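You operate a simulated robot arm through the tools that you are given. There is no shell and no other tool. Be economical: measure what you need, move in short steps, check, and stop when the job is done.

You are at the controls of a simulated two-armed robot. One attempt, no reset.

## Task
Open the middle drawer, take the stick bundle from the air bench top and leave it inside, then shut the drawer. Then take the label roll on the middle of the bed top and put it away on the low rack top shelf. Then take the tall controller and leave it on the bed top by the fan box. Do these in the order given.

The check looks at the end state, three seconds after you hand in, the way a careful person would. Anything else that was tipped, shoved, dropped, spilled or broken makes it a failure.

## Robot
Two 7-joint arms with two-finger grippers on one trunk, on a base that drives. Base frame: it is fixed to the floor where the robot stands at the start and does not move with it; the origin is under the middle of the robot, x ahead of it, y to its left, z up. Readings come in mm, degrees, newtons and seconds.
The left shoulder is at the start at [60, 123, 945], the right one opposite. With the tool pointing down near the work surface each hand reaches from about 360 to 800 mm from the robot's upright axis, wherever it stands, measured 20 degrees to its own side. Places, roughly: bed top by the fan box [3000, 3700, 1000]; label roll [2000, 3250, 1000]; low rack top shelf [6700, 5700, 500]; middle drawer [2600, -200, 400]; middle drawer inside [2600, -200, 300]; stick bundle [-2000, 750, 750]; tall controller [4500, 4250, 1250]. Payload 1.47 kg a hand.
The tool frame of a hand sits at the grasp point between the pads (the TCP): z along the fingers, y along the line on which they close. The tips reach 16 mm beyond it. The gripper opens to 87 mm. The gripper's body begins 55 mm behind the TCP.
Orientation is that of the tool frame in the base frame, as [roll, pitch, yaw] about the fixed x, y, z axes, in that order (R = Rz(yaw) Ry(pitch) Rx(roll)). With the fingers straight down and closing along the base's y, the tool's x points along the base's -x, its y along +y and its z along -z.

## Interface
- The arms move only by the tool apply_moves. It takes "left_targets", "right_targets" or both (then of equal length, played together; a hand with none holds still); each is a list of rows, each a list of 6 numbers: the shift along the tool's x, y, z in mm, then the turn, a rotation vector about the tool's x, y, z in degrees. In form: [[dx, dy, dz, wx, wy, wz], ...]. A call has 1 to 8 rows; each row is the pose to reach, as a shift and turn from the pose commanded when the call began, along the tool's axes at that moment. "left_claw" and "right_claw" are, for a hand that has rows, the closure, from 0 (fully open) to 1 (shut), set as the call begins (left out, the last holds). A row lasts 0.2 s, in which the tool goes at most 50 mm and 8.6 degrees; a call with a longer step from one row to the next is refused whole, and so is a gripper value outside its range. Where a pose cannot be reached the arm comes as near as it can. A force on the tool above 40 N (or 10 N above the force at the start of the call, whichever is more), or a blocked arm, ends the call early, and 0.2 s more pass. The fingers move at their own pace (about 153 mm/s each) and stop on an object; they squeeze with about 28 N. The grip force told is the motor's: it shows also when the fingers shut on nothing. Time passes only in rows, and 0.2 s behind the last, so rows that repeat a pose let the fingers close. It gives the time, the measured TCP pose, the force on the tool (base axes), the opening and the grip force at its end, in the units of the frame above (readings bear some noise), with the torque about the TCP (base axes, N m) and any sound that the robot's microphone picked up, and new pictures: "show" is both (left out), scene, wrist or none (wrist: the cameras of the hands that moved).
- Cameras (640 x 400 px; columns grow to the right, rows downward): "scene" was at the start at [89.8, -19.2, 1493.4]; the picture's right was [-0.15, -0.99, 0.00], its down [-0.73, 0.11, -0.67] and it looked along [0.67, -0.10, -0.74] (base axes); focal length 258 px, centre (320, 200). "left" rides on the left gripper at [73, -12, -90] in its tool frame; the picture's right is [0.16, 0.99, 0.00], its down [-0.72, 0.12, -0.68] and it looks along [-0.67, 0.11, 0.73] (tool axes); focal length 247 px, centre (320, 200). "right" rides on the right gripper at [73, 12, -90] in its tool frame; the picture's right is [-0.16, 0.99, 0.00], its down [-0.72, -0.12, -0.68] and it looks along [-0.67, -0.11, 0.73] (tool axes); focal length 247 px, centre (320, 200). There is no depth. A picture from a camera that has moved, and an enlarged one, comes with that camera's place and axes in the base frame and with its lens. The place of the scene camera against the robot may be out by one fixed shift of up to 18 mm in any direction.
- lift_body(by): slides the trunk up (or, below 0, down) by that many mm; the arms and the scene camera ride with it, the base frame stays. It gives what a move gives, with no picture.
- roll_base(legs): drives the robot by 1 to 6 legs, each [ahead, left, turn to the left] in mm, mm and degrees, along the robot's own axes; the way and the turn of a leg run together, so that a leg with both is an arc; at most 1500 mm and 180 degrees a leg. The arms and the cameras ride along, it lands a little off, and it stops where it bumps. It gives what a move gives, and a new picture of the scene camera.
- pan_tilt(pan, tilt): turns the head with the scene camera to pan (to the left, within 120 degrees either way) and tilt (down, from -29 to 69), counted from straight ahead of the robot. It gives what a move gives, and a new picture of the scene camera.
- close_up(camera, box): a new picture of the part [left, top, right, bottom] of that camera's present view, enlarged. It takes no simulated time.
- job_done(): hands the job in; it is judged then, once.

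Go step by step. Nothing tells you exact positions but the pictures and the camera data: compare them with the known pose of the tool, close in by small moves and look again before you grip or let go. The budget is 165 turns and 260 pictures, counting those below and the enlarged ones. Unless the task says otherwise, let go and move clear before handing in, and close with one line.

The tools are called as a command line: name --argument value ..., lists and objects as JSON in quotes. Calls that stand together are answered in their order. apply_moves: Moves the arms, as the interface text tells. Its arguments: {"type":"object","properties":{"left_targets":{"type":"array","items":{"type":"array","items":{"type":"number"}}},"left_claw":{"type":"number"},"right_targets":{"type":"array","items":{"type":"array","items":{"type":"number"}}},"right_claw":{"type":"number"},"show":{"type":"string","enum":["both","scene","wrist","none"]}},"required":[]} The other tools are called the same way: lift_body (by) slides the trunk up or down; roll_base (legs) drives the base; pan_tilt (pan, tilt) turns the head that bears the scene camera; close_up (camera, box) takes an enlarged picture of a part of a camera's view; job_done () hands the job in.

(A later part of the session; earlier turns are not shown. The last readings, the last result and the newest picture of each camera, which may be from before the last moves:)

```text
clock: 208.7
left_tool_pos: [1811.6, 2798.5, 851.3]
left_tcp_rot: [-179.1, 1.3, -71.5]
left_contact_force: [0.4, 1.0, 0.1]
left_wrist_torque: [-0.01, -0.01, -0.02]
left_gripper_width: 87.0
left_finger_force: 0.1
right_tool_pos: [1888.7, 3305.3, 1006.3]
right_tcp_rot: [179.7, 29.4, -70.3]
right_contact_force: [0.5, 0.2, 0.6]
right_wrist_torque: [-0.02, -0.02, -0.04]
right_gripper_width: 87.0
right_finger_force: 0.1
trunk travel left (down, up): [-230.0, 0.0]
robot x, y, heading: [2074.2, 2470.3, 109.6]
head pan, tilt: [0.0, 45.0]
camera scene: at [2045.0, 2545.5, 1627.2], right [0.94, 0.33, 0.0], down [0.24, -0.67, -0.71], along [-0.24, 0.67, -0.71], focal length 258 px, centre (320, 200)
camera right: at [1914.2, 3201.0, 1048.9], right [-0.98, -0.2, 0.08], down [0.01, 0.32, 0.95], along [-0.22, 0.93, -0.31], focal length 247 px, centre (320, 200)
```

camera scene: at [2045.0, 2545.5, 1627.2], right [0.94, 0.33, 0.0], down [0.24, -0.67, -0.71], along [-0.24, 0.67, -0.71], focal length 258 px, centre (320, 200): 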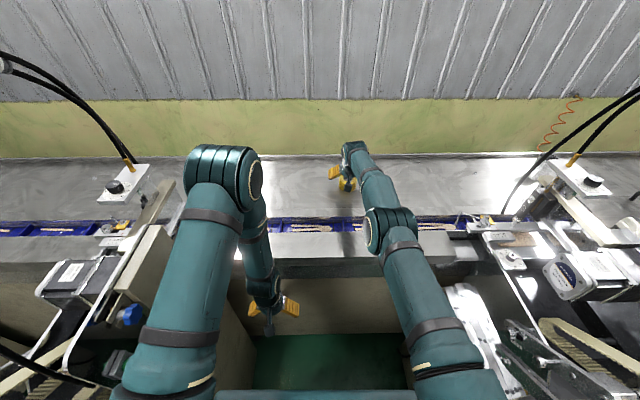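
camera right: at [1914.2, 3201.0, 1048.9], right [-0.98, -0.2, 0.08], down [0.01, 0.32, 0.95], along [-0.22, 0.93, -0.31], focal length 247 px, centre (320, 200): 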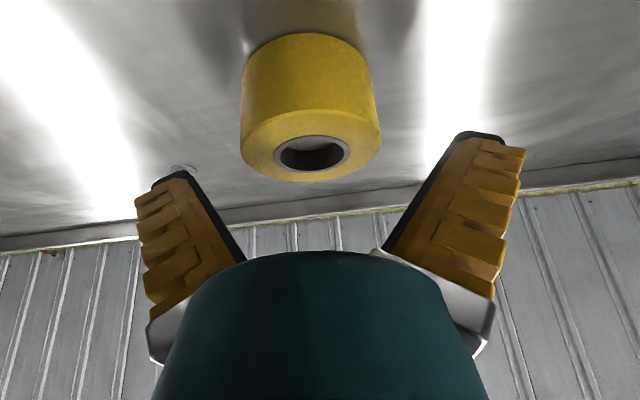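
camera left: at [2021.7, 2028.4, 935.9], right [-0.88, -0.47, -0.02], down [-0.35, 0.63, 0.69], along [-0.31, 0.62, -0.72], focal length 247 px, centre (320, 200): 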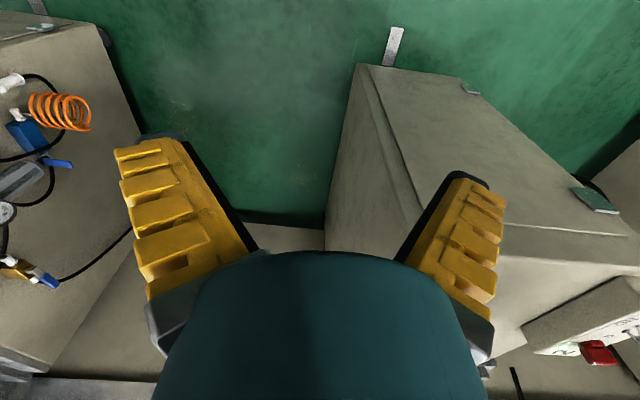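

apply_moves --right_targets '[[0, -3, 0, 0, 0, 0], [7, -3, 15, 0, 0, 0], [14, -3, 31, 0, 0, 0]]' --show "wrist"

```text
clock: 209.5
left_tool_pos: [1811.5, 2800.6, 850.9]
left_tcp_rot: [-179.1, 1.4, -71.5]
left_contact_force: [-1.2, 0.8, -0.1]
left_wrist_torque: [-0.02, 0.01, 0.0]
left_gripper_width: 87.3
left_finger_force: 0.1
right_tool_pos: [1893.6, 3304.4, 973.2]
right_tcp_rot: [179.8, 29.5, -70.4]
right_contact_force: [0.6, 0.1, -0.4]
right_wrist_torque: [0.02, 0.02, -0.01]
right_gripper_width: 87.2
right_finger_force: 0.2
right hand out of reach, approached as far as the arm can: row 3
trunk travel left (down, up): [-230.0, 0.0]
robot x, y, heading: [2076.3, 2469.2, 109.6]
head pan, tilt: [0.0, 45.0]
camera right: at [1918.5, 3199.3, 1015.4], right [-0.98, -0.2, 0.08], down [0.01, 0.32, 0.95], along [-0.22, 0.93, -0.31], focal length 247 px, centre (320, 200)
```

right: 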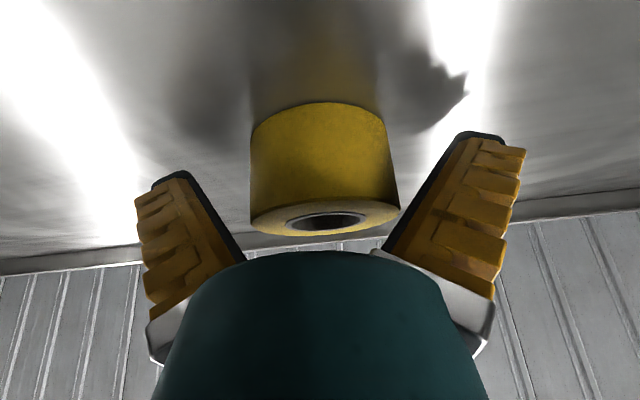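

apply_moves --right_targets '[[0, 0, 0, 0, 0, 0], [0, 0, 0, 0, 0, 0], [0, 0, 0, 0, 0, 0]]' --right_claw 1 --show "wrist"

```text
clock: 210.3
left_tool_pos: [1811.7, 2801.1, 851.5]
left_tcp_rot: [-179.1, 1.3, -71.4]
left_contact_force: [0.1, -0.1, 0.1]
left_wrist_torque: [-0.03, -0.04, 0.02]
left_gripper_width: 87.0
left_finger_force: 0.2
right_tool_pos: [1893.0, 3305.3, 973.4]
right_tcp_rot: [179.7, 29.5, -70.4]
right_contact_force: [-0.5, 0.1, -0.2]
right_wrist_torque: [-0.02, -0.03, -0.03]
right_gripper_width: 67.1
right_finger_force: 27.8
trunk travel left (down, up): [-230.0, 0.0]
robot x, y, heading: [2072.7, 2468.1, 109.5]
head pan, tilt: [0.0, 45.0]
camera right: at [1918.3, 3199.2, 1014.9], right [-0.98, -0.2, 0.08], down [0.01, 0.32, 0.95], along [-0.22, 0.93, -0.31], focal length 247 px, centre (320, 200)
```

right: 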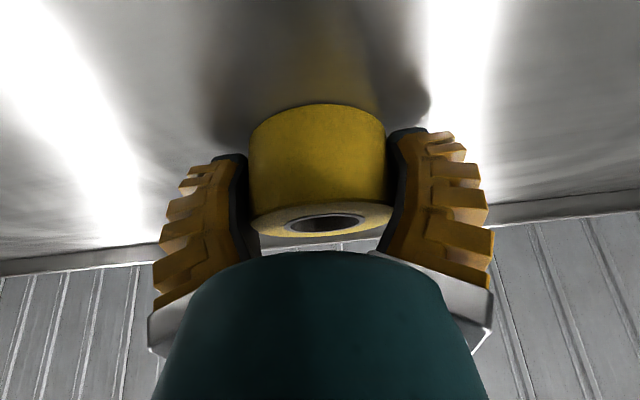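

Gripped at 67 mm. I lift and retract slightly.

apply_moves --right_targets '[[-15, 0, -26, 0, 0, 0], [-35, 0, -61, 0, 0, 0], [-59, 0, -104, 0, 0, 0], [-72, 0, -126, 0, 0, 0], [-30, 0, -148, 0, 0, 0], [10, 0, -172, 0, 0, 0], [42, 0, -190, 0, 0, 0]]'

```text
clock: 211.9
left_tool_pos: [1811.5, 2798.7, 852.3]
left_tcp_rot: [-179.0, 1.5, -71.5]
left_contact_force: [-0.1, 0.0, -0.3]
left_wrist_torque: [0.03, 0.02, -0.01]
left_gripper_width: 87.0
left_finger_force: 0.0
right_tool_pos: [1943.4, 3180.9, 1118.4]
right_tcp_rot: [179.7, 29.6, -70.4]
right_contact_force: [-1.0, -0.2, -0.1]
right_wrist_torque: [0.03, -0.02, -0.05]
right_gripper_width: 66.6
right_finger_force: 28.1
trunk travel left (down, up): [-230.0, 0.0]
robot x, y, heading: [2072.7, 2467.6, 109.6]
head pan, tilt: [0.0, 45.0]
camera scene: at [2045.5, 2544.0, 1627.3], right [0.94, 0.33, 0.0], down [0.24, -0.67, -0.71], along [-0.24, 0.67, -0.71], focal length 258 px, centre (320, 200)
camera right: at [1968.4, 3076.2, 1161.1], right [-0.98, -0.2, 0.08], down [0.01, 0.32, 0.95], along [-0.22, 0.93, -0.31], focal length 247 px, centre (320, 200)
```

scene: 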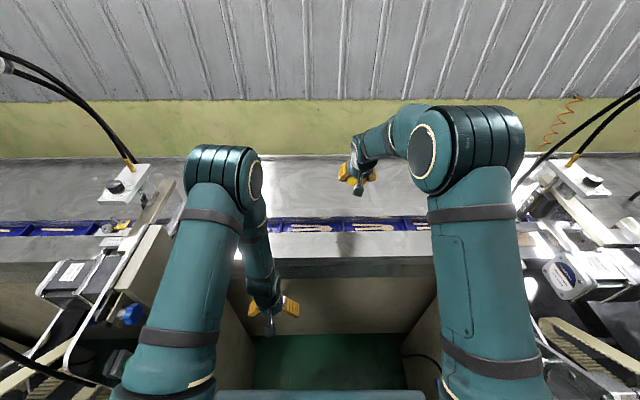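
right: 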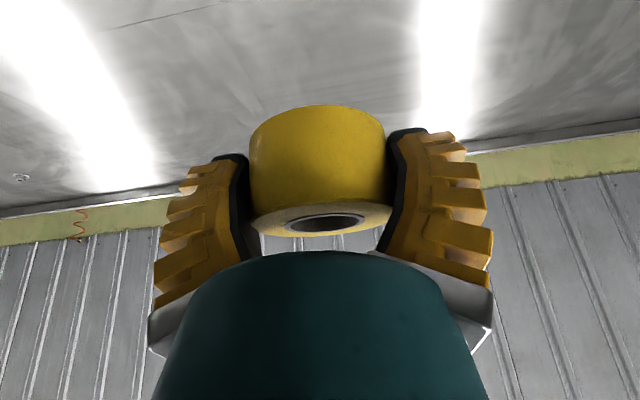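

The roll is held. I'll reverse out of the gap, turn along the aisle and head to the far end.

roll_base --legs '[[-800, 0, 0], [-800, 0, 0]]'

roll_base --legs '[[0, 0, -90], [1200, 0, 0]]'

pan_tilt --pan 0 --tilt 12

```text
clock: 220.1
left_tool_pos: [2331.1, 1279.3, 850.6]
left_tcp_rot: [-179.1, 1.3, -72.7]
left_contact_force: [0.2, 0.1, 0.1]
left_wrist_torque: [-0.02, 0.01, -0.01]
left_gripper_width: 87.0
left_finger_force: 0.0
right_tool_pos: [2469.9, 1656.9, 1117.1]
right_tcp_rot: [179.7, 29.6, -71.7]
right_contact_force: [0.4, -0.6, -1.0]
right_wrist_torque: [0.02, -0.01, -0.02]
right_gripper_width: 66.4
right_finger_force: 28.3
trunk travel left (down, up): [-230.0, 0.0]
robot x, y, heading: [2585.7, 938.7, 108.3]
head pan, tilt: [0.0, 45.0]
camera scene: at [2559.5, 1018.8, 1627.2], right [0.95, 0.32, 0.0], down [0.22, -0.67, -0.71], along [-0.22, 0.67, -0.71], focal length 258 px, centre (320, 200)
```

scene: 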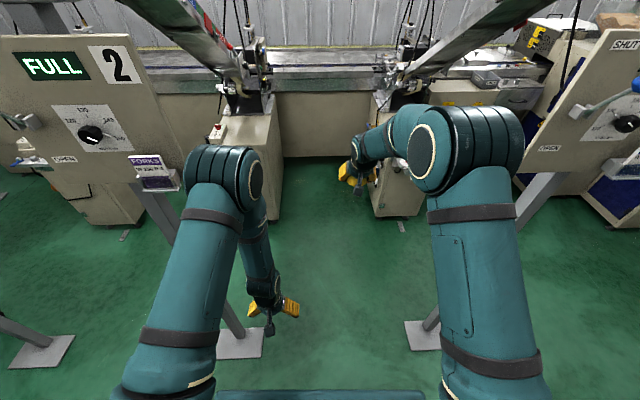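

```text
clock: 230.1
left_tool_pos: [4074.6, 1515.7, 848.9]
left_tcp_rot: [-179.1, 1.3, -165.1]
left_contact_force: [0.1, -0.6, -0.8]
left_wrist_torque: [0.0, -0.03, 0.02]
left_gripper_width: 86.7
left_finger_force: 0.0
right_tool_pos: [4448.2, 1361.7, 1117.5]
right_tcp_rot: [179.8, 29.5, -164.0]
right_contact_force: [0.8, 0.7, -0.6]
right_wrist_torque: [0.02, 0.01, 0.01]
right_gripper_width: 65.8
right_finger_force: 28.1
trunk travel left (down, up): [-230.0, 0.0]
robot x, y, heading: [3724.4, 1273.4, 16.1]
head pan, tilt: [0.0, 45.0]
camera scene: at [3815.6, 1291.9, 1627.1], right [0.27, -0.96, 0.0], down [-0.68, -0.19, -0.71], along [0.68, 0.19, -0.71], focal length 258 px, centre (320, 200)
```

scene: 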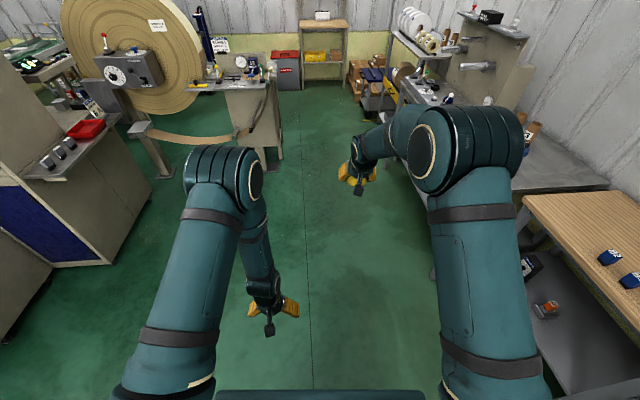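

```text
clock: 231.0
left_tool_pos: [4074.9, 1514.4, 851.3]
left_tcp_rot: [-179.1, 1.4, -165.0]
left_contact_force: [0.3, 0.0, -0.1]
left_wrist_torque: [-0.01, 0.02, 0.01]
left_gripper_width: 87.1
left_finger_force: 0.1
right_tool_pos: [4446.8, 1361.5, 1116.5]
right_tcp_rot: [179.7, 29.5, -164.1]
right_contact_force: [-1.0, 0.0, -1.1]
right_wrist_torque: [0.03, 0.0, 0.01]
right_gripper_width: 66.0
right_finger_force: 28.0
trunk travel left (down, up): [-230.0, 0.0]
robot x, y, heading: [3728.7, 1271.4, 15.9]
head pan, tilt: [0.0, 12.0]
camera scene: at [3826.8, 1295.1, 1678.8], right [0.27, -0.96, 0.0], down [-0.2, -0.06, -0.98], along [0.94, 0.27, -0.21], focal length 258 px, centre (320, 200)
```

scene: 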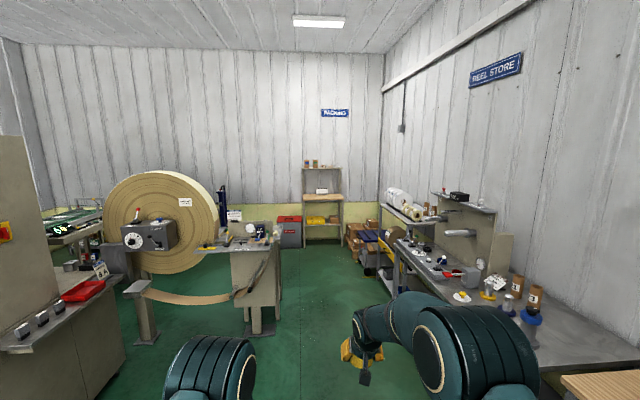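

pan_tilt --pan 45 --tilt 12

close_up --camera "scene" --box '[200, 140, 520, 340]'

```text
clock: 232.2
left_tool_pos: [4074.0, 1516.0, 850.7]
left_tcp_rot: [-179.2, 1.3, -165.1]
left_contact_force: [-0.3, 0.3, -0.4]
left_wrist_torque: [-0.01, 0.0, 0.0]
left_gripper_width: 87.0
left_finger_force: 0.1
right_tool_pos: [4447.5, 1361.0, 1117.9]
right_tcp_rot: [179.6, 29.5, -164.0]
right_contact_force: [0.4, -0.7, -0.2]
right_wrist_torque: [0.03, -0.02, 0.0]
right_gripper_width: 65.8
right_finger_force: 28.2
trunk travel left (down, up): [-230.0, 0.0]
robot x, y, heading: [3731.7, 1271.8, 16.2]
head pan, tilt: [45.0, 12.0]
camera scene: at [3782.4, 1350.9, 1678.9], right [0.87, -0.49, 0.0], down [-0.1, -0.18, -0.98], along [0.48, 0.85, -0.21], focal length 258 px, centre (320, 200)
```

scene: 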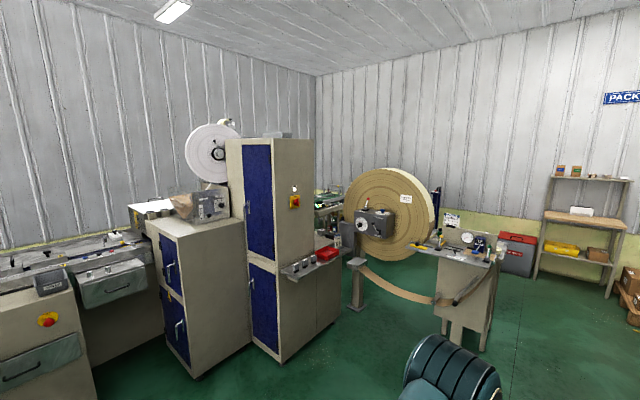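

```text
2.00 times, centred on (360, 240) of scene
camera zoom: at [3782.4, 1350.9, 1678.9], right [0.87, -0.49, 0.0], down [-0.1, -0.18, -0.98], along [0.48, 0.85, -0.21], focal length 516 px, centre (240, 120)
```

zoom: 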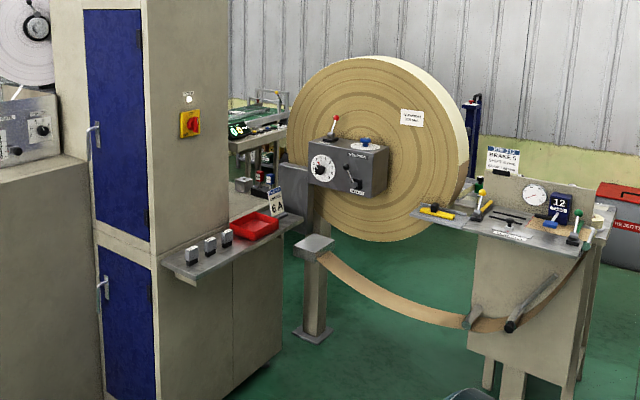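

The low rack is in the far corner behind the big reel. I'll continue down the aisle past the reel machine and look left from there.

roll_base --legs '[[0, 0, 4], [1100, -130, 0], [1100, -50, 0], [900, 0, 0]]'

pan_tilt --pan 60 --tilt 15

```text
clock: 248.2
left_tool_pos: [7106.1, 2469.5, 850.4]
left_tcp_rot: [-179.1, 1.3, -162.2]
left_contact_force: [0.7, -0.8, -0.2]
left_wrist_torque: [0.02, 0.0, 0.03]
left_gripper_width: 86.9
left_finger_force: 0.1
right_tool_pos: [7486.1, 2334.3, 1116.8]
right_tcp_rot: [179.7, 29.4, -161.1]
right_contact_force: [-0.3, 0.5, -0.8]
right_wrist_torque: [-0.04, 0.03, 0.0]
right_gripper_width: 65.3
right_finger_force: 27.9
trunk travel left (down, up): [-230.0, 0.0]
robot x, y, heading: [6768.7, 2211.1, 18.6]
head pan, tilt: [45.0, 12.0]
camera scene: at [6821.4, 2291.1, 1678.8], right [0.9, -0.44, 0.0], down [-0.09, -0.19, -0.98], along [0.43, 0.88, -0.21], focal length 258 px, centre (320, 200)
```

scene: 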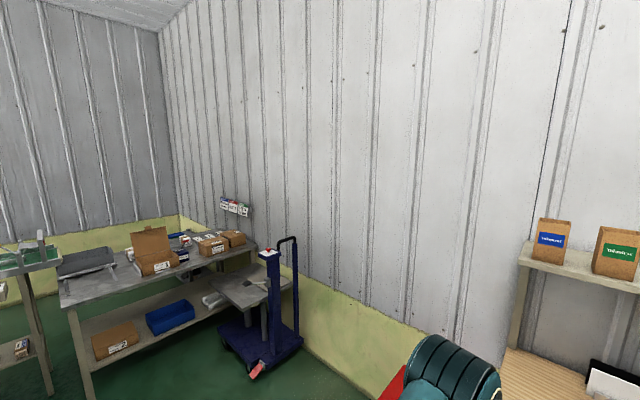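

```text
clock: 249.0
left_tool_pos: [7105.2, 2469.2, 851.0]
left_tcp_rot: [-179.1, 1.3, -162.2]
left_contact_force: [-0.5, 0.6, -0.5]
left_wrist_torque: [0.01, 0.01, 0.0]
left_gripper_width: 87.0
left_finger_force: 0.1
right_tool_pos: [7486.2, 2333.3, 1117.6]
right_tcp_rot: [179.8, 29.5, -161.1]
right_contact_force: [-0.1, 0.6, -0.3]
right_wrist_torque: [0.0, -0.01, -0.01]
right_gripper_width: 65.2
right_finger_force: 27.6
trunk travel left (down, up): [-230.0, 0.0]
robot x, y, heading: [6771.0, 2214.9, 18.7]
head pan, tilt: [60.0, 15.0]
camera scene: at [6797.9, 2298.9, 1674.0], right [0.98, -0.2, 0.0], down [-0.05, -0.25, -0.97], along [0.19, 0.95, -0.26], focal length 258 px, centre (320, 200)
```

scene: 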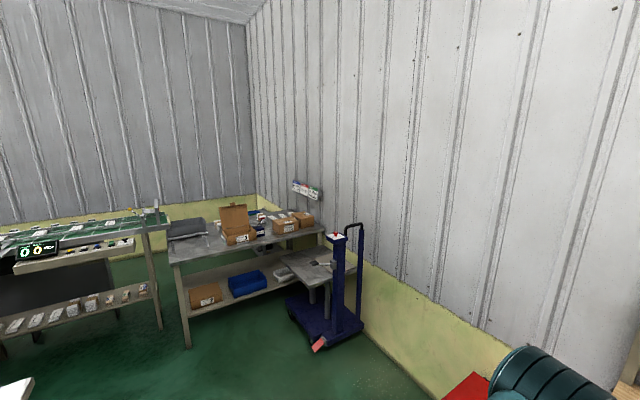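

roll_base --legs '[[0, 0, 45], [0, 0, 46]]'

pan_tilt --pan 0 --tilt 20

```text
clock: 253.6
left_tool_pos: [6494.7, 2534.9, 850.9]
left_tcp_rot: [-179.1, 1.4, -69.6]
left_contact_force: [0.9, 0.1, 0.1]
left_wrist_torque: [-0.03, 0.02, 0.02]
left_gripper_width: 87.1
left_finger_force: 0.1
right_tool_pos: [6613.3, 2922.7, 1117.6]
right_tcp_rot: [179.9, 29.5, -68.3]
right_contact_force: [-0.1, 0.3, -0.5]
right_wrist_torque: [0.0, 0.0, 0.02]
right_gripper_width: 65.0
right_finger_force: 28.0
trunk travel left (down, up): [-230.0, 0.0]
robot x, y, heading: [6766.8, 2207.1, 111.4]
head pan, tilt: [60.0, 15.0]
camera scene: at [6674.0, 2227.2, 1674.0], right [0.15, 0.99, 0.0], down [0.26, -0.04, -0.97], along [-0.96, 0.14, -0.26], focal length 258 px, centre (320, 200)
```

scene: 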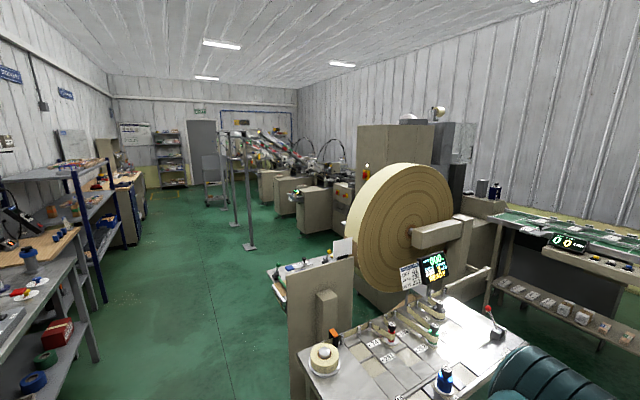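

```text
clock: 254.9
left_tool_pos: [6495.5, 2535.2, 850.4]
left_tcp_rot: [-179.2, 1.3, -69.5]
left_contact_force: [0.2, -0.4, 1.2]
left_wrist_torque: [0.01, 0.03, 0.01]
left_gripper_width: 86.9
left_finger_force: 0.1
right_tool_pos: [6613.5, 2922.2, 1117.0]
right_tcp_rot: [179.8, 29.4, -68.3]
right_contact_force: [-0.2, 0.2, 0.0]
right_wrist_torque: [-0.02, 0.02, -0.01]
right_gripper_width: 64.6
right_finger_force: 28.4
trunk travel left (down, up): [-230.0, 0.0]
robot x, y, heading: [6769.1, 2210.0, 111.3]
head pan, tilt: [0.0, 20.0]
camera scene: at [6732.5, 2300.1, 1665.8], right [0.93, 0.37, 0.0], down [0.13, -0.32, -0.94], along [-0.34, 0.87, -0.34], focal length 258 px, centre (320, 200)
```

scene: 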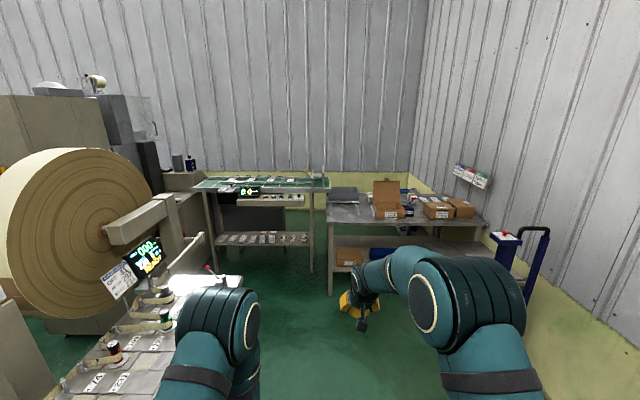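

close_up --camera "scene" --box '[300, 150, 500, 280]'

```text
3.08 times, centred on (400, 215) of scene
camera zoom: at [6732.5, 2300.1, 1665.8], right [0.93, 0.37, 0.0], down [0.13, -0.32, -0.94], along [-0.34, 0.87, -0.34], focal length 794 px, centre (74, 154)
```

zoom: 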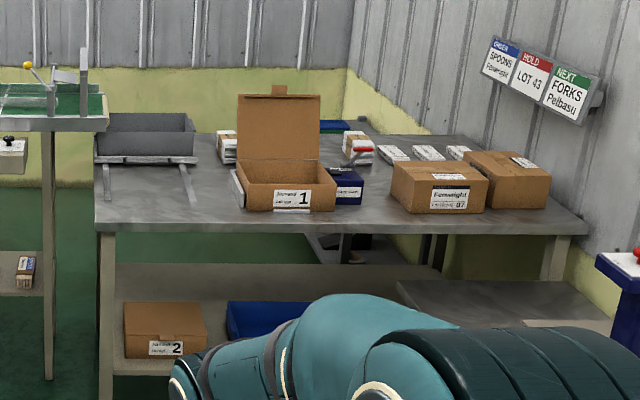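

A low surface seems to be hidden behind the packing table in the corner. I'll move forward for a better view over it.

roll_base --legs '[[1000, -150, -1.5]]'

pan_tilt --pan -15 --tilt 25

```text
clock: 260.1
left_tool_pos: [6271.9, 3518.7, 851.5]
left_tcp_rot: [-179.1, 1.3, -69.9]
left_contact_force: [-0.3, -0.1, 0.7]
left_wrist_torque: [0.02, 0.02, 0.01]
left_gripper_width: 87.2
left_finger_force: 0.1
right_tool_pos: [6393.5, 3904.5, 1116.7]
right_tcp_rot: [179.8, 29.4, -68.8]
right_contact_force: [-0.4, -0.7, -1.0]
right_wrist_torque: [0.01, 0.0, 0.03]
right_gripper_width: 64.5
right_finger_force: 28.4
trunk travel left (down, up): [-230.0, 0.0]
robot x, y, heading: [6544.2, 3193.6, 111.0]
head pan, tilt: [0.0, 20.0]
camera scene: at [6508.2, 3281.9, 1665.8], right [0.93, 0.36, 0.0], down [0.12, -0.32, -0.94], along [-0.34, 0.88, -0.34], focal length 258 px, centre (320, 200)
```

scene: 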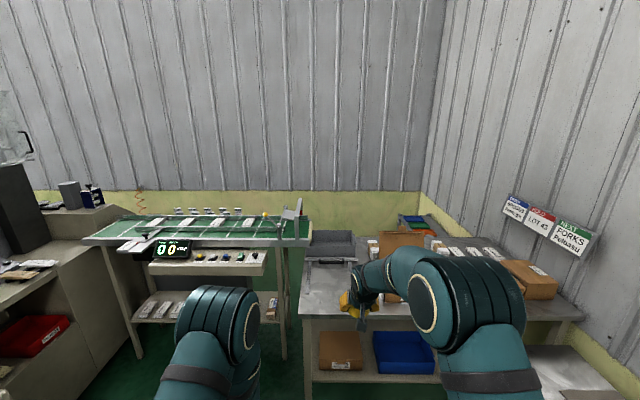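

```text
clock: 260.9
left_tool_pos: [6271.6, 3519.3, 850.0]
left_tcp_rot: [-179.1, 1.3, -69.8]
left_contact_force: [-0.1, 0.0, 1.0]
left_wrist_torque: [-0.02, 0.03, 0.01]
left_gripper_width: 87.4
left_finger_force: 0.0
right_tool_pos: [6393.5, 3904.7, 1116.8]
right_tcp_rot: [179.8, 29.5, -68.9]
right_contact_force: [0.2, 0.2, 0.0]
right_wrist_torque: [-0.02, 0.0, -0.02]
right_gripper_width: 64.5
right_finger_force: 27.8
trunk travel left (down, up): [-230.0, 0.0]
robot x, y, heading: [6544.3, 3192.9, 111.1]
head pan, tilt: [-15.0, 25.0]
camera scene: at [6532.1, 3286.2, 1657.8], right [0.99, 0.11, 0.0], down [0.05, -0.42, -0.91], along [-0.1, 0.9, -0.42], focal length 258 px, centre (320, 200)
```

scene: 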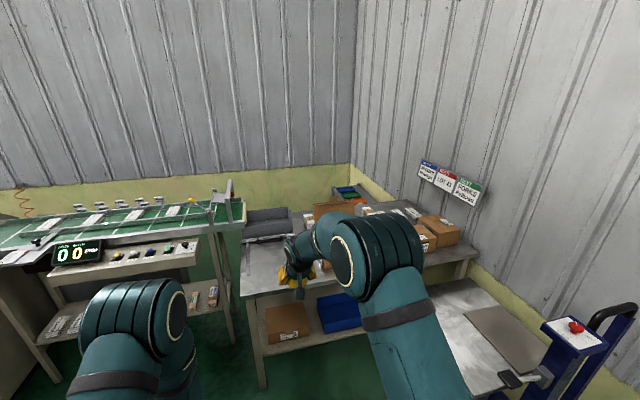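

close_up --camera "scene" --box '[200, 165, 480, 340]'

close_up --camera "scene" --box '[310, 160, 430, 235]'

```text
2.29 times, centred on (340, 252) of scene
camera zoom: at [6532.1, 3286.2, 1657.8], right [0.99, 0.11, 0.0], down [0.05, -0.42, -0.91], along [-0.1, 0.9, -0.42], focal length 590 px, centre (274, 80)
```

zoom: 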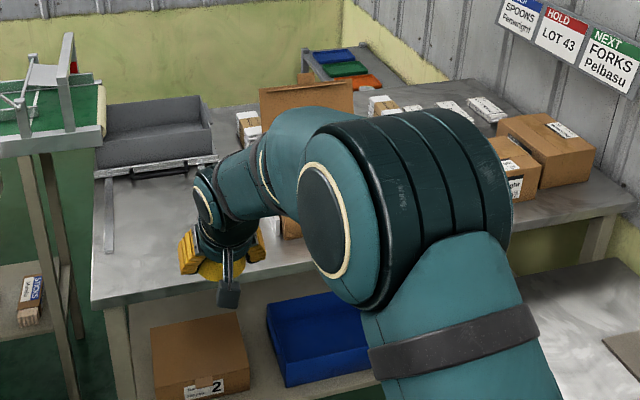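

```text
5.33 times, centred on (370, 198) of scene
camera zoom: at [6532.1, 3286.2, 1657.8], right [0.99, 0.11, 0.0], down [0.05, -0.42, -0.91], along [-0.1, 0.9, -0.42], focal length 1376 px, centre (53, 213)
```

zoom: 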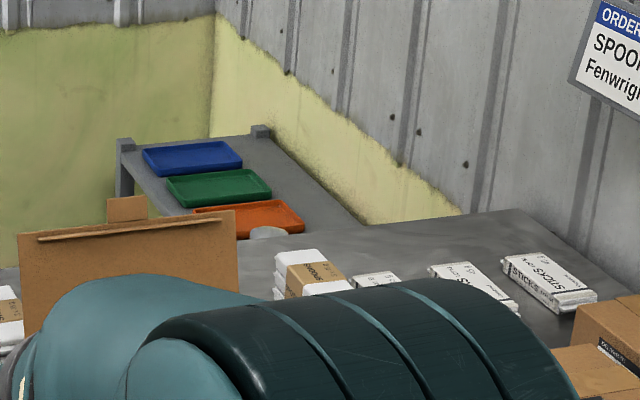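

The low rack with coloured trays stands against the far wall behind the packing table, reachable only from the strip behind the machine line. First I check the roll in the grip, since its width reading drifts.

close_up --camera "right" --box '[120, 60, 520, 310]'

pan_tilt --pan 30 --tilt 25

```text
1.60 times, centred on (320, 185) of right
camera zoom: at [6421.2, 3800.1, 1159.8], right [-0.97, -0.23, 0.08], down [0.0, 0.32, 0.95], along [-0.24, 0.92, -0.31], focal length 395 px, centre (320, 224)
```

zoom: 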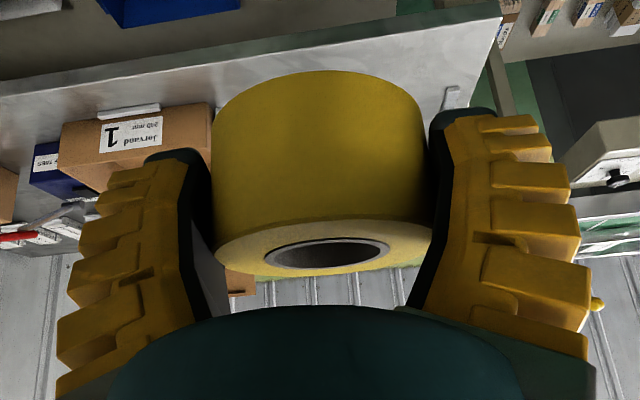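

```text
clock: 262.0
left_tool_pos: [6272.0, 3518.6, 850.3]
left_tcp_rot: [-179.1, 1.4, -69.9]
left_contact_force: [-1.1, 0.0, 0.0]
left_wrist_torque: [0.0, 0.0, 0.0]
left_gripper_width: 86.9
left_finger_force: 0.1
right_tool_pos: [6393.3, 3905.2, 1117.9]
right_tcp_rot: [179.7, 29.5, -68.9]
right_contact_force: [-1.3, 1.4, -0.9]
right_wrist_torque: [0.02, 0.01, 0.0]
right_gripper_width: 64.6
right_finger_force: 27.8
trunk travel left (down, up): [-230.0, 0.0]
robot x, y, heading: [6546.9, 3191.5, 111.1]
head pan, tilt: [30.0, 25.0]
camera scene: at [6470.2, 3252.6, 1657.7], right [0.63, 0.78, 0.0], down [0.33, -0.27, -0.91], along [-0.71, 0.57, -0.42], focal length 258 px, centre (320, 200)
```

scene: 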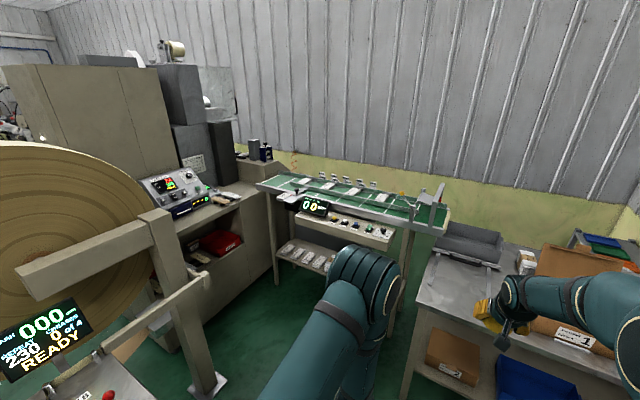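

The roll sits stable. I'll back out to the aisle and return toward the start of the line to get into the rear strip.

roll_base --legs '[[-1200, -150, 0], [0, 0, 45], [0, 0, 44]]'

pan_tilt --pan 0 --tilt 20

```text
clock: 272.1
left_tool_pos: [6773.2, 1892.3, 850.6]
left_tcp_rot: [-179.1, 1.3, 19.1]
left_contact_force: [0.6, -0.3, -0.3]
left_wrist_torque: [0.0, 0.02, 0.01]
left_gripper_width: 87.1
left_finger_force: 0.1
right_tool_pos: [6388.9, 2020.2, 1118.4]
right_tcp_rot: [179.7, 29.5, 20.1]
right_contact_force: [-0.1, 0.0, -1.1]
right_wrist_torque: [0.01, 0.0, 0.04]
right_gripper_width: 63.7
right_finger_force: 27.9
trunk travel left (down, up): [-230.0, 0.0]
robot x, y, heading: [7103.0, 2157.2, -159.8]
head pan, tilt: [30.0, 25.0]
camera scene: at [7036.2, 2076.6, 1657.7], right [-0.77, 0.64, 0.0], down [0.27, 0.32, -0.91], along [-0.58, -0.69, -0.42], focal length 258 px, centre (320, 200)
```

scene: 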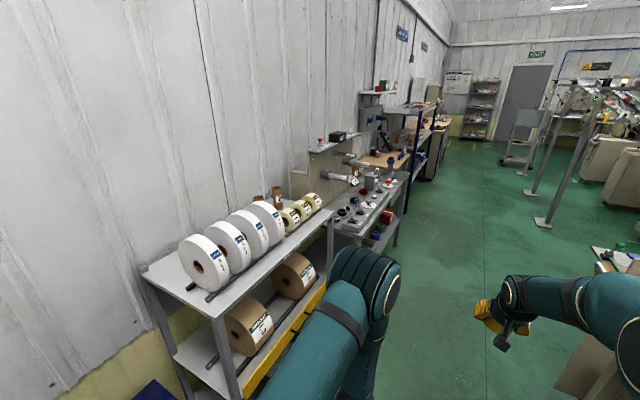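

```text
clock: 273.1
left_tool_pos: [6772.8, 1893.4, 850.3]
left_tcp_rot: [-179.1, 1.3, 19.2]
left_contact_force: [-0.6, -0.6, -0.2]
left_wrist_torque: [0.01, -0.01, -0.02]
left_gripper_width: 86.9
left_finger_force: 0.1
right_tool_pos: [6388.7, 2020.6, 1117.9]
right_tcp_rot: [179.8, 29.4, 20.1]
right_contact_force: [0.1, 0.4, 0.2]
right_wrist_torque: [0.02, -0.01, 0.01]
right_gripper_width: 63.4
right_finger_force: 28.2
trunk travel left (down, up): [-230.0, 0.0]
robot x, y, heading: [7104.6, 2158.5, -159.7]
head pan, tilt: [0.0, 20.0]
camera scene: at [7007.8, 2115.4, 1665.8], right [-0.34, 0.94, 0.0], down [0.32, 0.12, -0.94], along [-0.88, -0.32, -0.34], focal length 258 px, centre (320, 200)
```

scene: 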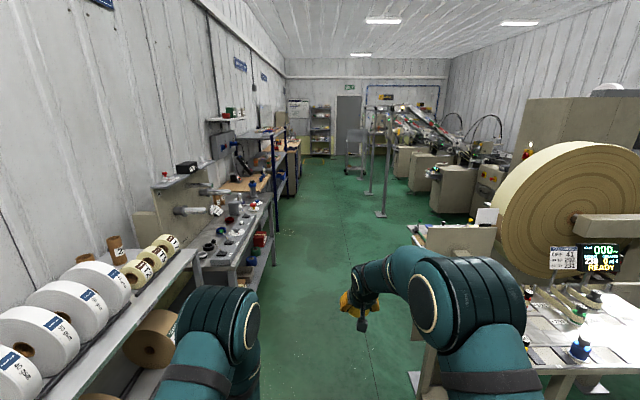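

close_up --camera "right" --box '[120, 60, 520, 310]'

```text
1.60 times, centred on (320, 185) of right
camera zoom: at [6493.6, 2047.4, 1159.7], right [0.21, -0.97, 0.08], down [-0.32, 0.01, 0.95], along [-0.92, -0.23, -0.31], focal length 395 px, centre (320, 224)
```

zoom: 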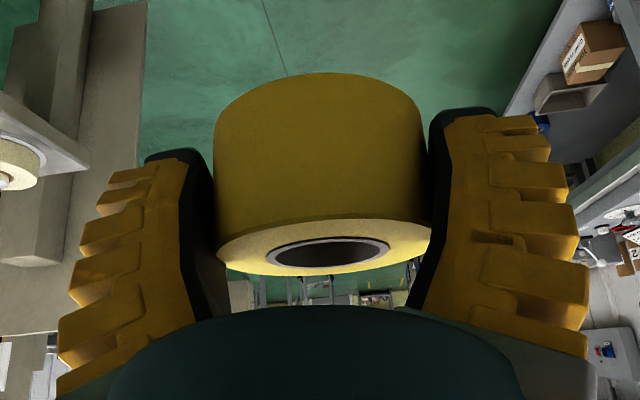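

The roll is slowly creeping out of the pads, so I'll regrip it. The clear part of the setting bench is on my way; I'll drive there and set it down briefly to take it squarely.

roll_base --legs '[[1450, -20, 0], [1450, -20, 0], [1450, -20, 0], [920, -20, 0], [0, 0, 89]]'

pan_tilt --pan 0 --tilt 45

```text
clock: 302.2
left_tool_pos: [2293.9, 219.0, 849.7]
left_tcp_rot: [-179.1, 1.3, 103.8]
left_contact_force: [0.9, -0.1, -1.4]
left_wrist_torque: [-0.03, 0.02, -0.01]
left_gripper_width: 87.0
left_finger_force: 0.1
right_tool_pos: [2132.9, -151.5, 1116.2]
right_tcp_rot: [179.9, 29.5, 105.0]
right_contact_force: [0.2, -1.1, -0.5]
right_wrist_torque: [0.02, 0.01, 0.01]
right_gripper_width: 62.2
right_finger_force: 27.9
trunk travel left (down, up): [-230.0, 0.0]
robot x, y, heading: [2058.3, 574.9, -74.8]
head pan, tilt: [0.0, 20.0]
camera scene: at [2088.3, 464.7, 1665.8], right [-0.97, -0.26, 0.0], down [-0.09, 0.33, -0.94], along [0.24, -0.91, -0.34], focal length 258 px, centre (320, 200)
```

scene: 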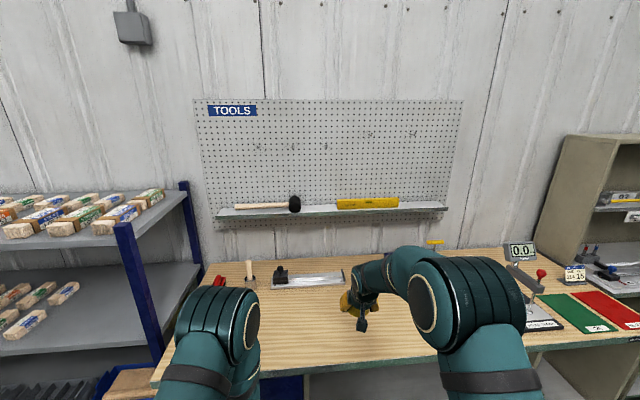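

```text
clock: 303.1
left_tool_pos: [2293.7, 219.0, 851.1]
left_tcp_rot: [-179.1, 1.3, 103.9]
left_contact_force: [0.3, -0.1, 0.6]
left_wrist_torque: [0.02, 0.03, -0.01]
left_gripper_width: 87.0
left_finger_force: 0.0
right_tool_pos: [2132.7, -151.3, 1116.1]
right_tcp_rot: [179.9, 29.4, 105.0]
right_contact_force: [0.2, 0.4, -0.4]
right_wrist_torque: [0.0, 0.0, -0.04]
right_gripper_width: 62.4
right_finger_force: 28.0
trunk travel left (down, up): [-230.0, 0.0]
robot x, y, heading: [2059.0, 575.1, -75.2]
head pan, tilt: [0.0, 45.0]
camera scene: at [2085.1, 476.1, 1627.2], right [-0.97, -0.26, 0.0], down [-0.18, 0.68, -0.71], along [0.18, -0.68, -0.71], focal length 258 px, centre (320, 200)
```

scene: 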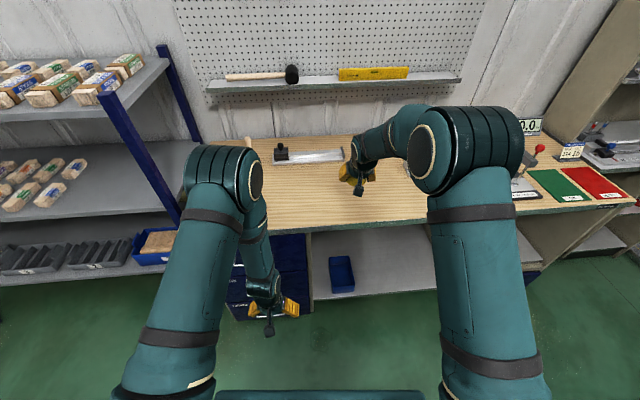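

apply_moves --right_targets '[[-20, -2, 30, 0, 0, 0], [-20, -5, 75, 0, 0, 0], [-8, -5, 120, 0, 0, 0], [11, -5, 160, 0, 0, 0]]'

```text
clock: 304.1
left_tool_pos: [2294.7, 218.7, 850.5]
left_tcp_rot: [-179.1, 1.3, 103.9]
left_contact_force: [-0.6, 0.3, -0.1]
left_wrist_torque: [-0.01, 0.02, 0.03]
left_gripper_width: 87.1
left_finger_force: 0.1
right_tool_pos: [2147.7, -220.5, 973.7]
right_tcp_rot: [179.7, 29.5, 105.0]
right_contact_force: [0.1, -0.3, -0.7]
right_wrist_torque: [0.02, 0.03, 0.03]
right_gripper_width: 62.4
right_finger_force: 27.6
trunk travel left (down, up): [-230.0, 0.0]
robot x, y, heading: [2060.8, 573.8, -74.8]
head pan, tilt: [0.0, 45.0]
camera scene: at [2085.1, 475.2, 1627.1], right [-0.97, -0.26, 0.0], down [-0.18, 0.68, -0.71], along [0.18, -0.68, -0.71], focal length 258 px, centre (320, 200)
camera right: at [2130.0, -113.6, 1017.3], right [0.99, 0.12, 0.08], down [-0.04, -0.32, 0.95], along [0.14, -0.94, -0.31], focal length 247 px, centre (320, 200)
```

scene: 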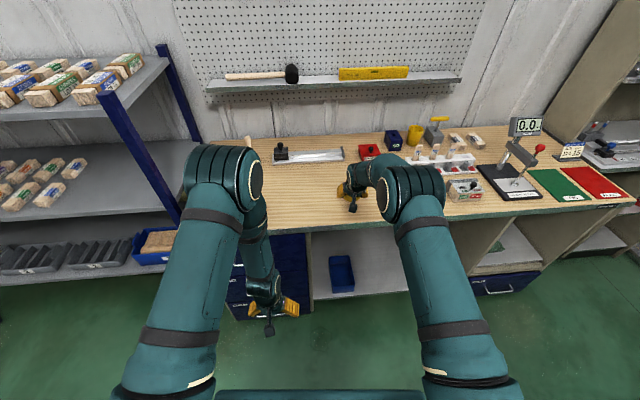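
right: 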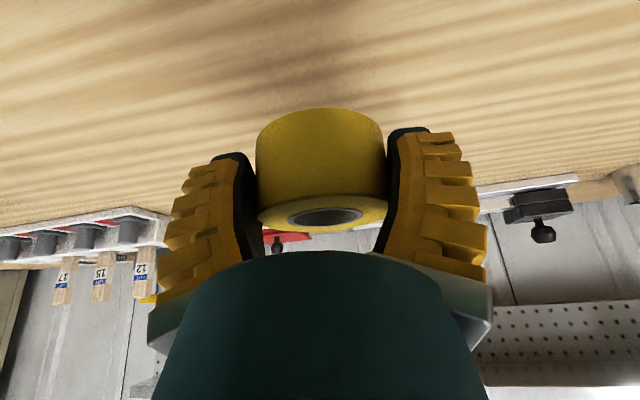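

apply_moves --right_targets '[[4, 0, 7, 0, 0, 0], [8, 0, 14, 0, 0, 0], [12, 0, 21, 0, 0, 0], [15, 0, 27, 0, 0, 0], [18, 0, 32, 0, 0, 0], [20.5, 0, 36.5, 0, 0, 0], [23, 0, 41, 0, 0, 0], [25.5, 0, 45.5, 0, 0, 0]]' --show "wrist"

```text
clock: 305.9
left_tool_pos: [2294.6, 220.1, 851.0]
left_tcp_rot: [-179.2, 1.3, 103.9]
left_contact_force: [0.9, -0.4, -0.3]
left_wrist_torque: [0.02, 0.0, 0.0]
left_gripper_width: 87.0
left_finger_force: 0.0
right_tool_pos: [2148.3, -220.4, 924.6]
right_tcp_rot: [179.7, 29.8, 104.9]
right_contact_force: [-0.2, 0.0, 17.8]
right_wrist_torque: [-0.15, -0.06, -0.02]
right_gripper_width: 63.0
right_finger_force: 27.7
trunk travel left (down, up): [-230.0, 0.0]
robot x, y, heading: [2057.4, 568.7, -74.9]
head pan, tilt: [0.0, 45.0]
camera right: at [2130.0, -112.6, 967.4], right [0.99, 0.12, 0.08], down [-0.04, -0.31, 0.95], along [0.14, -0.94, -0.3], focal length 247 px, centre (320, 200)
```

right: 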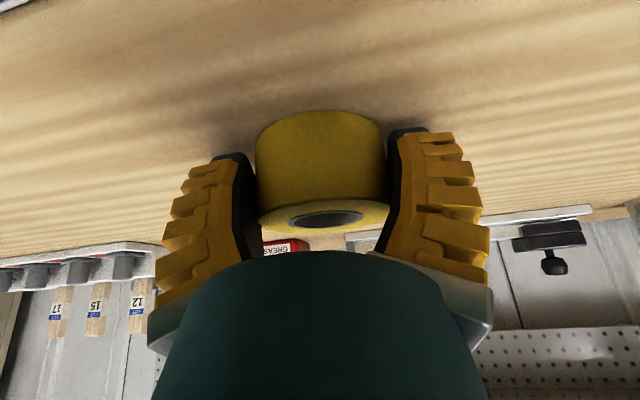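

It's resting on the bench. I open, then look to centre properly.

apply_moves --right_targets '[[0, 0, 0, 0, 0, 0], [0, 0, 0, 0, 0, 0], [0, 0, 0, 0, 0, 0], [-10, 0, -17, 0, 0, 0], [-25, 0, -43, 0, 0, 0], [-49, 0, -87, 0, 0, 0]]' --right_claw 0 --show "none"

apply_moves --right_targets '[[0, 0, 0, 0, 7.3, 0], [0, 0, 0, 0, 14.7, 0], [0, 0, 0, 0, 22, 0], [0, 0, 0, 0, 29.5, 0]]'

```text
refused: row 6 steps farther than a row can; nothing moved
```

```text
clock: 306.9
left_tool_pos: [2294.8, 219.8, 850.8]
left_tcp_rot: [-179.0, 1.3, 103.9]
left_contact_force: [0.2, 0.4, -0.7]
left_wrist_torque: [0.02, 0.0, -0.01]
left_gripper_width: 87.1
left_finger_force: 0.0
right_tool_pos: [2137.5, -178.1, 928.4]
right_tcp_rot: [179.8, -0.2, 105.0]
right_contact_force: [0.1, 0.9, -0.4]
right_wrist_torque: [0.01, -0.02, 0.02]
right_gripper_width: 0.2
right_finger_force: 28.0
right hand out of reach, approached as far as the arm can: row 3, 4
trunk travel left (down, up): [-230.0, 0.0]
robot x, y, heading: [2059.5, 571.2, -75.2]
head pan, tilt: [0.0, 45.0]
camera scene: at [2085.4, 477.6, 1627.2], right [-0.97, -0.26, 0.0], down [-0.18, 0.68, -0.71], along [0.18, -0.68, -0.71], focal length 258 px, centre (320, 200)
camera right: at [2129.4, -104.6, 1019.0], right [0.99, 0.11, 0.0], down [0.08, -0.73, 0.68], along [0.07, -0.67, -0.74], focal length 247 px, centre (320, 200)
```

scene: 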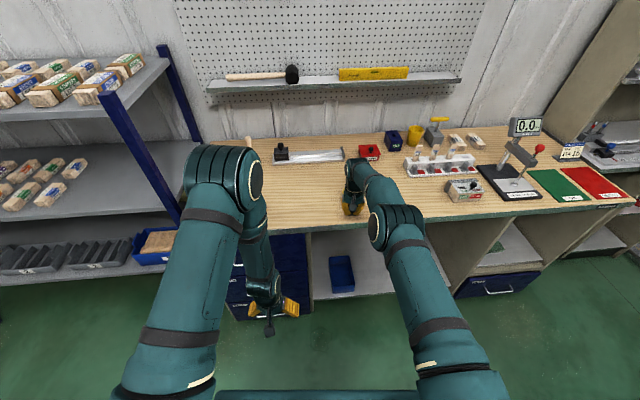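
right: 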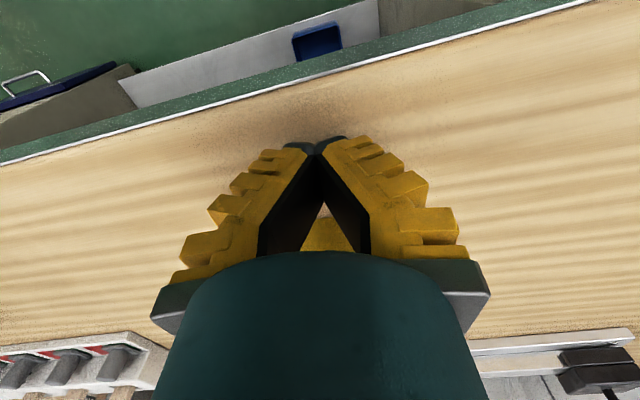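

The refused step meant the hand turned while closed, and the roll slid out but stayed on the bench. I'll raise the hand straight up and look.

apply_moves --right_targets '[[10, 0, -30, 0, 0, 0], [20, 0, -75, 0, 0, 0], [30, 0, -120, 0, 0, 0]]'

```text
clock: 307.6
left_tool_pos: [2293.3, 220.3, 849.7]
left_tcp_rot: [-179.0, 1.4, 103.9]
left_contact_force: [0.1, -0.4, -0.6]
left_wrist_torque: [0.0, 0.01, 0.01]
left_gripper_width: 86.7
left_finger_force: 0.0
right_tool_pos: [2126.6, -146.6, 1047.3]
right_tcp_rot: [179.8, 0.0, 105.2]
right_contact_force: [-0.5, 0.0, 0.7]
right_wrist_torque: [-0.03, 0.02, 0.0]
right_gripper_width: 0.0
right_finger_force: 28.1
trunk travel left (down, up): [-230.0, 0.0]
robot x, y, heading: [2059.2, 571.4, -75.0]
head pan, tilt: [0.0, 45.0]
camera scene: at [2084.7, 478.0, 1627.3], right [-0.97, -0.26, 0.0], down [-0.18, 0.68, -0.71], along [0.18, -0.68, -0.71], focal length 258 px, centre (320, 200)
camera right: at [2118.0, -74.3, 1138.9], right [0.99, 0.1, 0.0], down [0.07, -0.73, 0.68], along [0.07, -0.68, -0.73], focal length 247 px, centre (320, 200)
```

scene: 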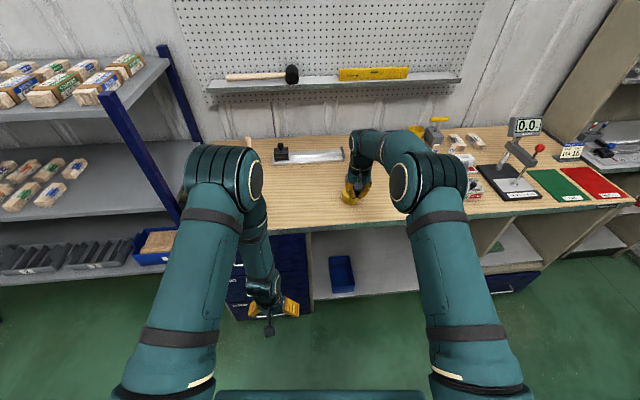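
right: 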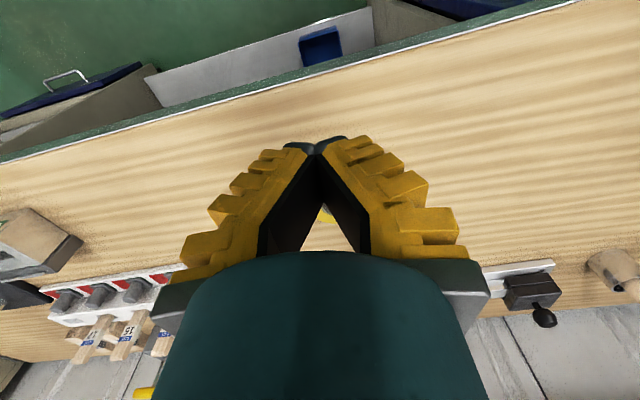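

apply_moves --right_targets '[[40, 0, 0, 0, 0, 0], [80, 0, 0, 0, 0, 0], [110, 0, 0, 0, 0, 0]]' --right_claw 0

```text
clock: 308.4
left_tool_pos: [2294.0, 219.4, 851.3]
left_tcp_rot: [-179.1, 1.4, 104.0]
left_contact_force: [0.5, -0.2, -0.4]
left_wrist_torque: [-0.02, 0.02, -0.01]
left_gripper_width: 86.8
left_finger_force: 0.1
right_tool_pos: [2100.6, -45.0, 1046.8]
right_tcp_rot: [179.9, 0.1, 105.1]
right_contact_force: [-0.5, -0.8, 0.4]
right_wrist_torque: [0.0, -0.03, 0.01]
right_gripper_width: 86.8
right_finger_force: 0.2
trunk travel left (down, up): [-230.0, 0.0]
robot x, y, heading: [2064.2, 571.6, -75.1]
head pan, tilt: [0.0, 45.0]
camera scene: at [2084.5, 477.5, 1627.3], right [-0.97, -0.26, 0.0], down [-0.18, 0.68, -0.71], along [0.18, -0.68, -0.71], focal length 258 px, centre (320, 200)
camera right: at [2092.1, 29.4, 1136.3], right [0.99, 0.1, 0.0], down [0.07, -0.73, 0.68], along [0.07, -0.68, -0.73], focal length 247 px, centre (320, 200)
```

scene: 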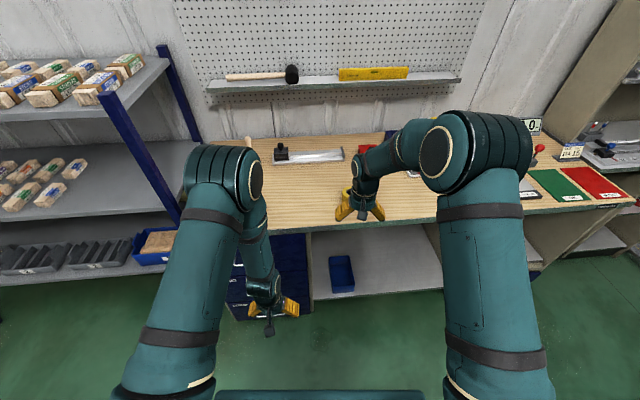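
right: 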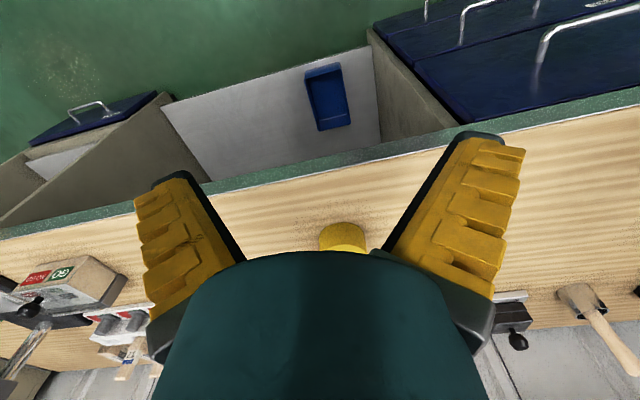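

The roll is standing upright at about (2160, -272). I'll move the base closer so the hand can come straight down on it.

roll_base --legs '[[140, 0, 0]]'

close_up --camera "right" --box '[220, 130, 420, 255]'

```text
clock: 309.8
left_tool_pos: [2330.0, 84.4, 850.9]
left_tcp_rot: [-179.2, 1.3, 103.9]
left_contact_force: [-0.5, -0.2, -0.1]
left_wrist_torque: [-0.01, 0.03, -0.01]
left_gripper_width: 86.8
left_finger_force: 0.0
right_tool_pos: [2136.7, -180.2, 1045.3]
right_tcp_rot: [179.9, 0.0, 105.1]
right_contact_force: [0.3, -0.8, 0.1]
right_wrist_torque: [0.03, 0.03, 0.0]
right_gripper_width: 86.9
right_finger_force: 0.0
trunk travel left (down, up): [-230.0, 0.0]
robot x, y, heading: [2096.7, 438.1, -75.2]
head pan, tilt: [0.0, 45.0]
camera scene: at [2121.2, 340.6, 1627.1], right [-0.97, -0.26, 0.0], down [-0.18, 0.68, -0.71], along [0.18, -0.68, -0.71], focal length 258 px, centre (320, 200)
```

scene: 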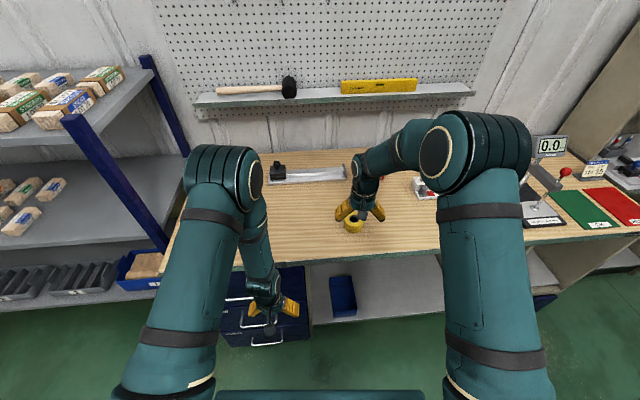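

```text
3.20 times, centred on (320, 192) of right
camera zoom: at [2128.8, -106.9, 1135.1], right [0.99, 0.1, 0.0], down [0.07, -0.73, 0.68], along [0.07, -0.67, -0.73], focal length 790 px, centre (320, 224)
```

zoom: 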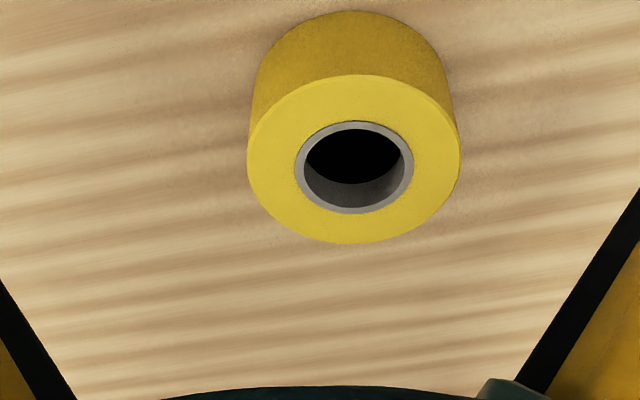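

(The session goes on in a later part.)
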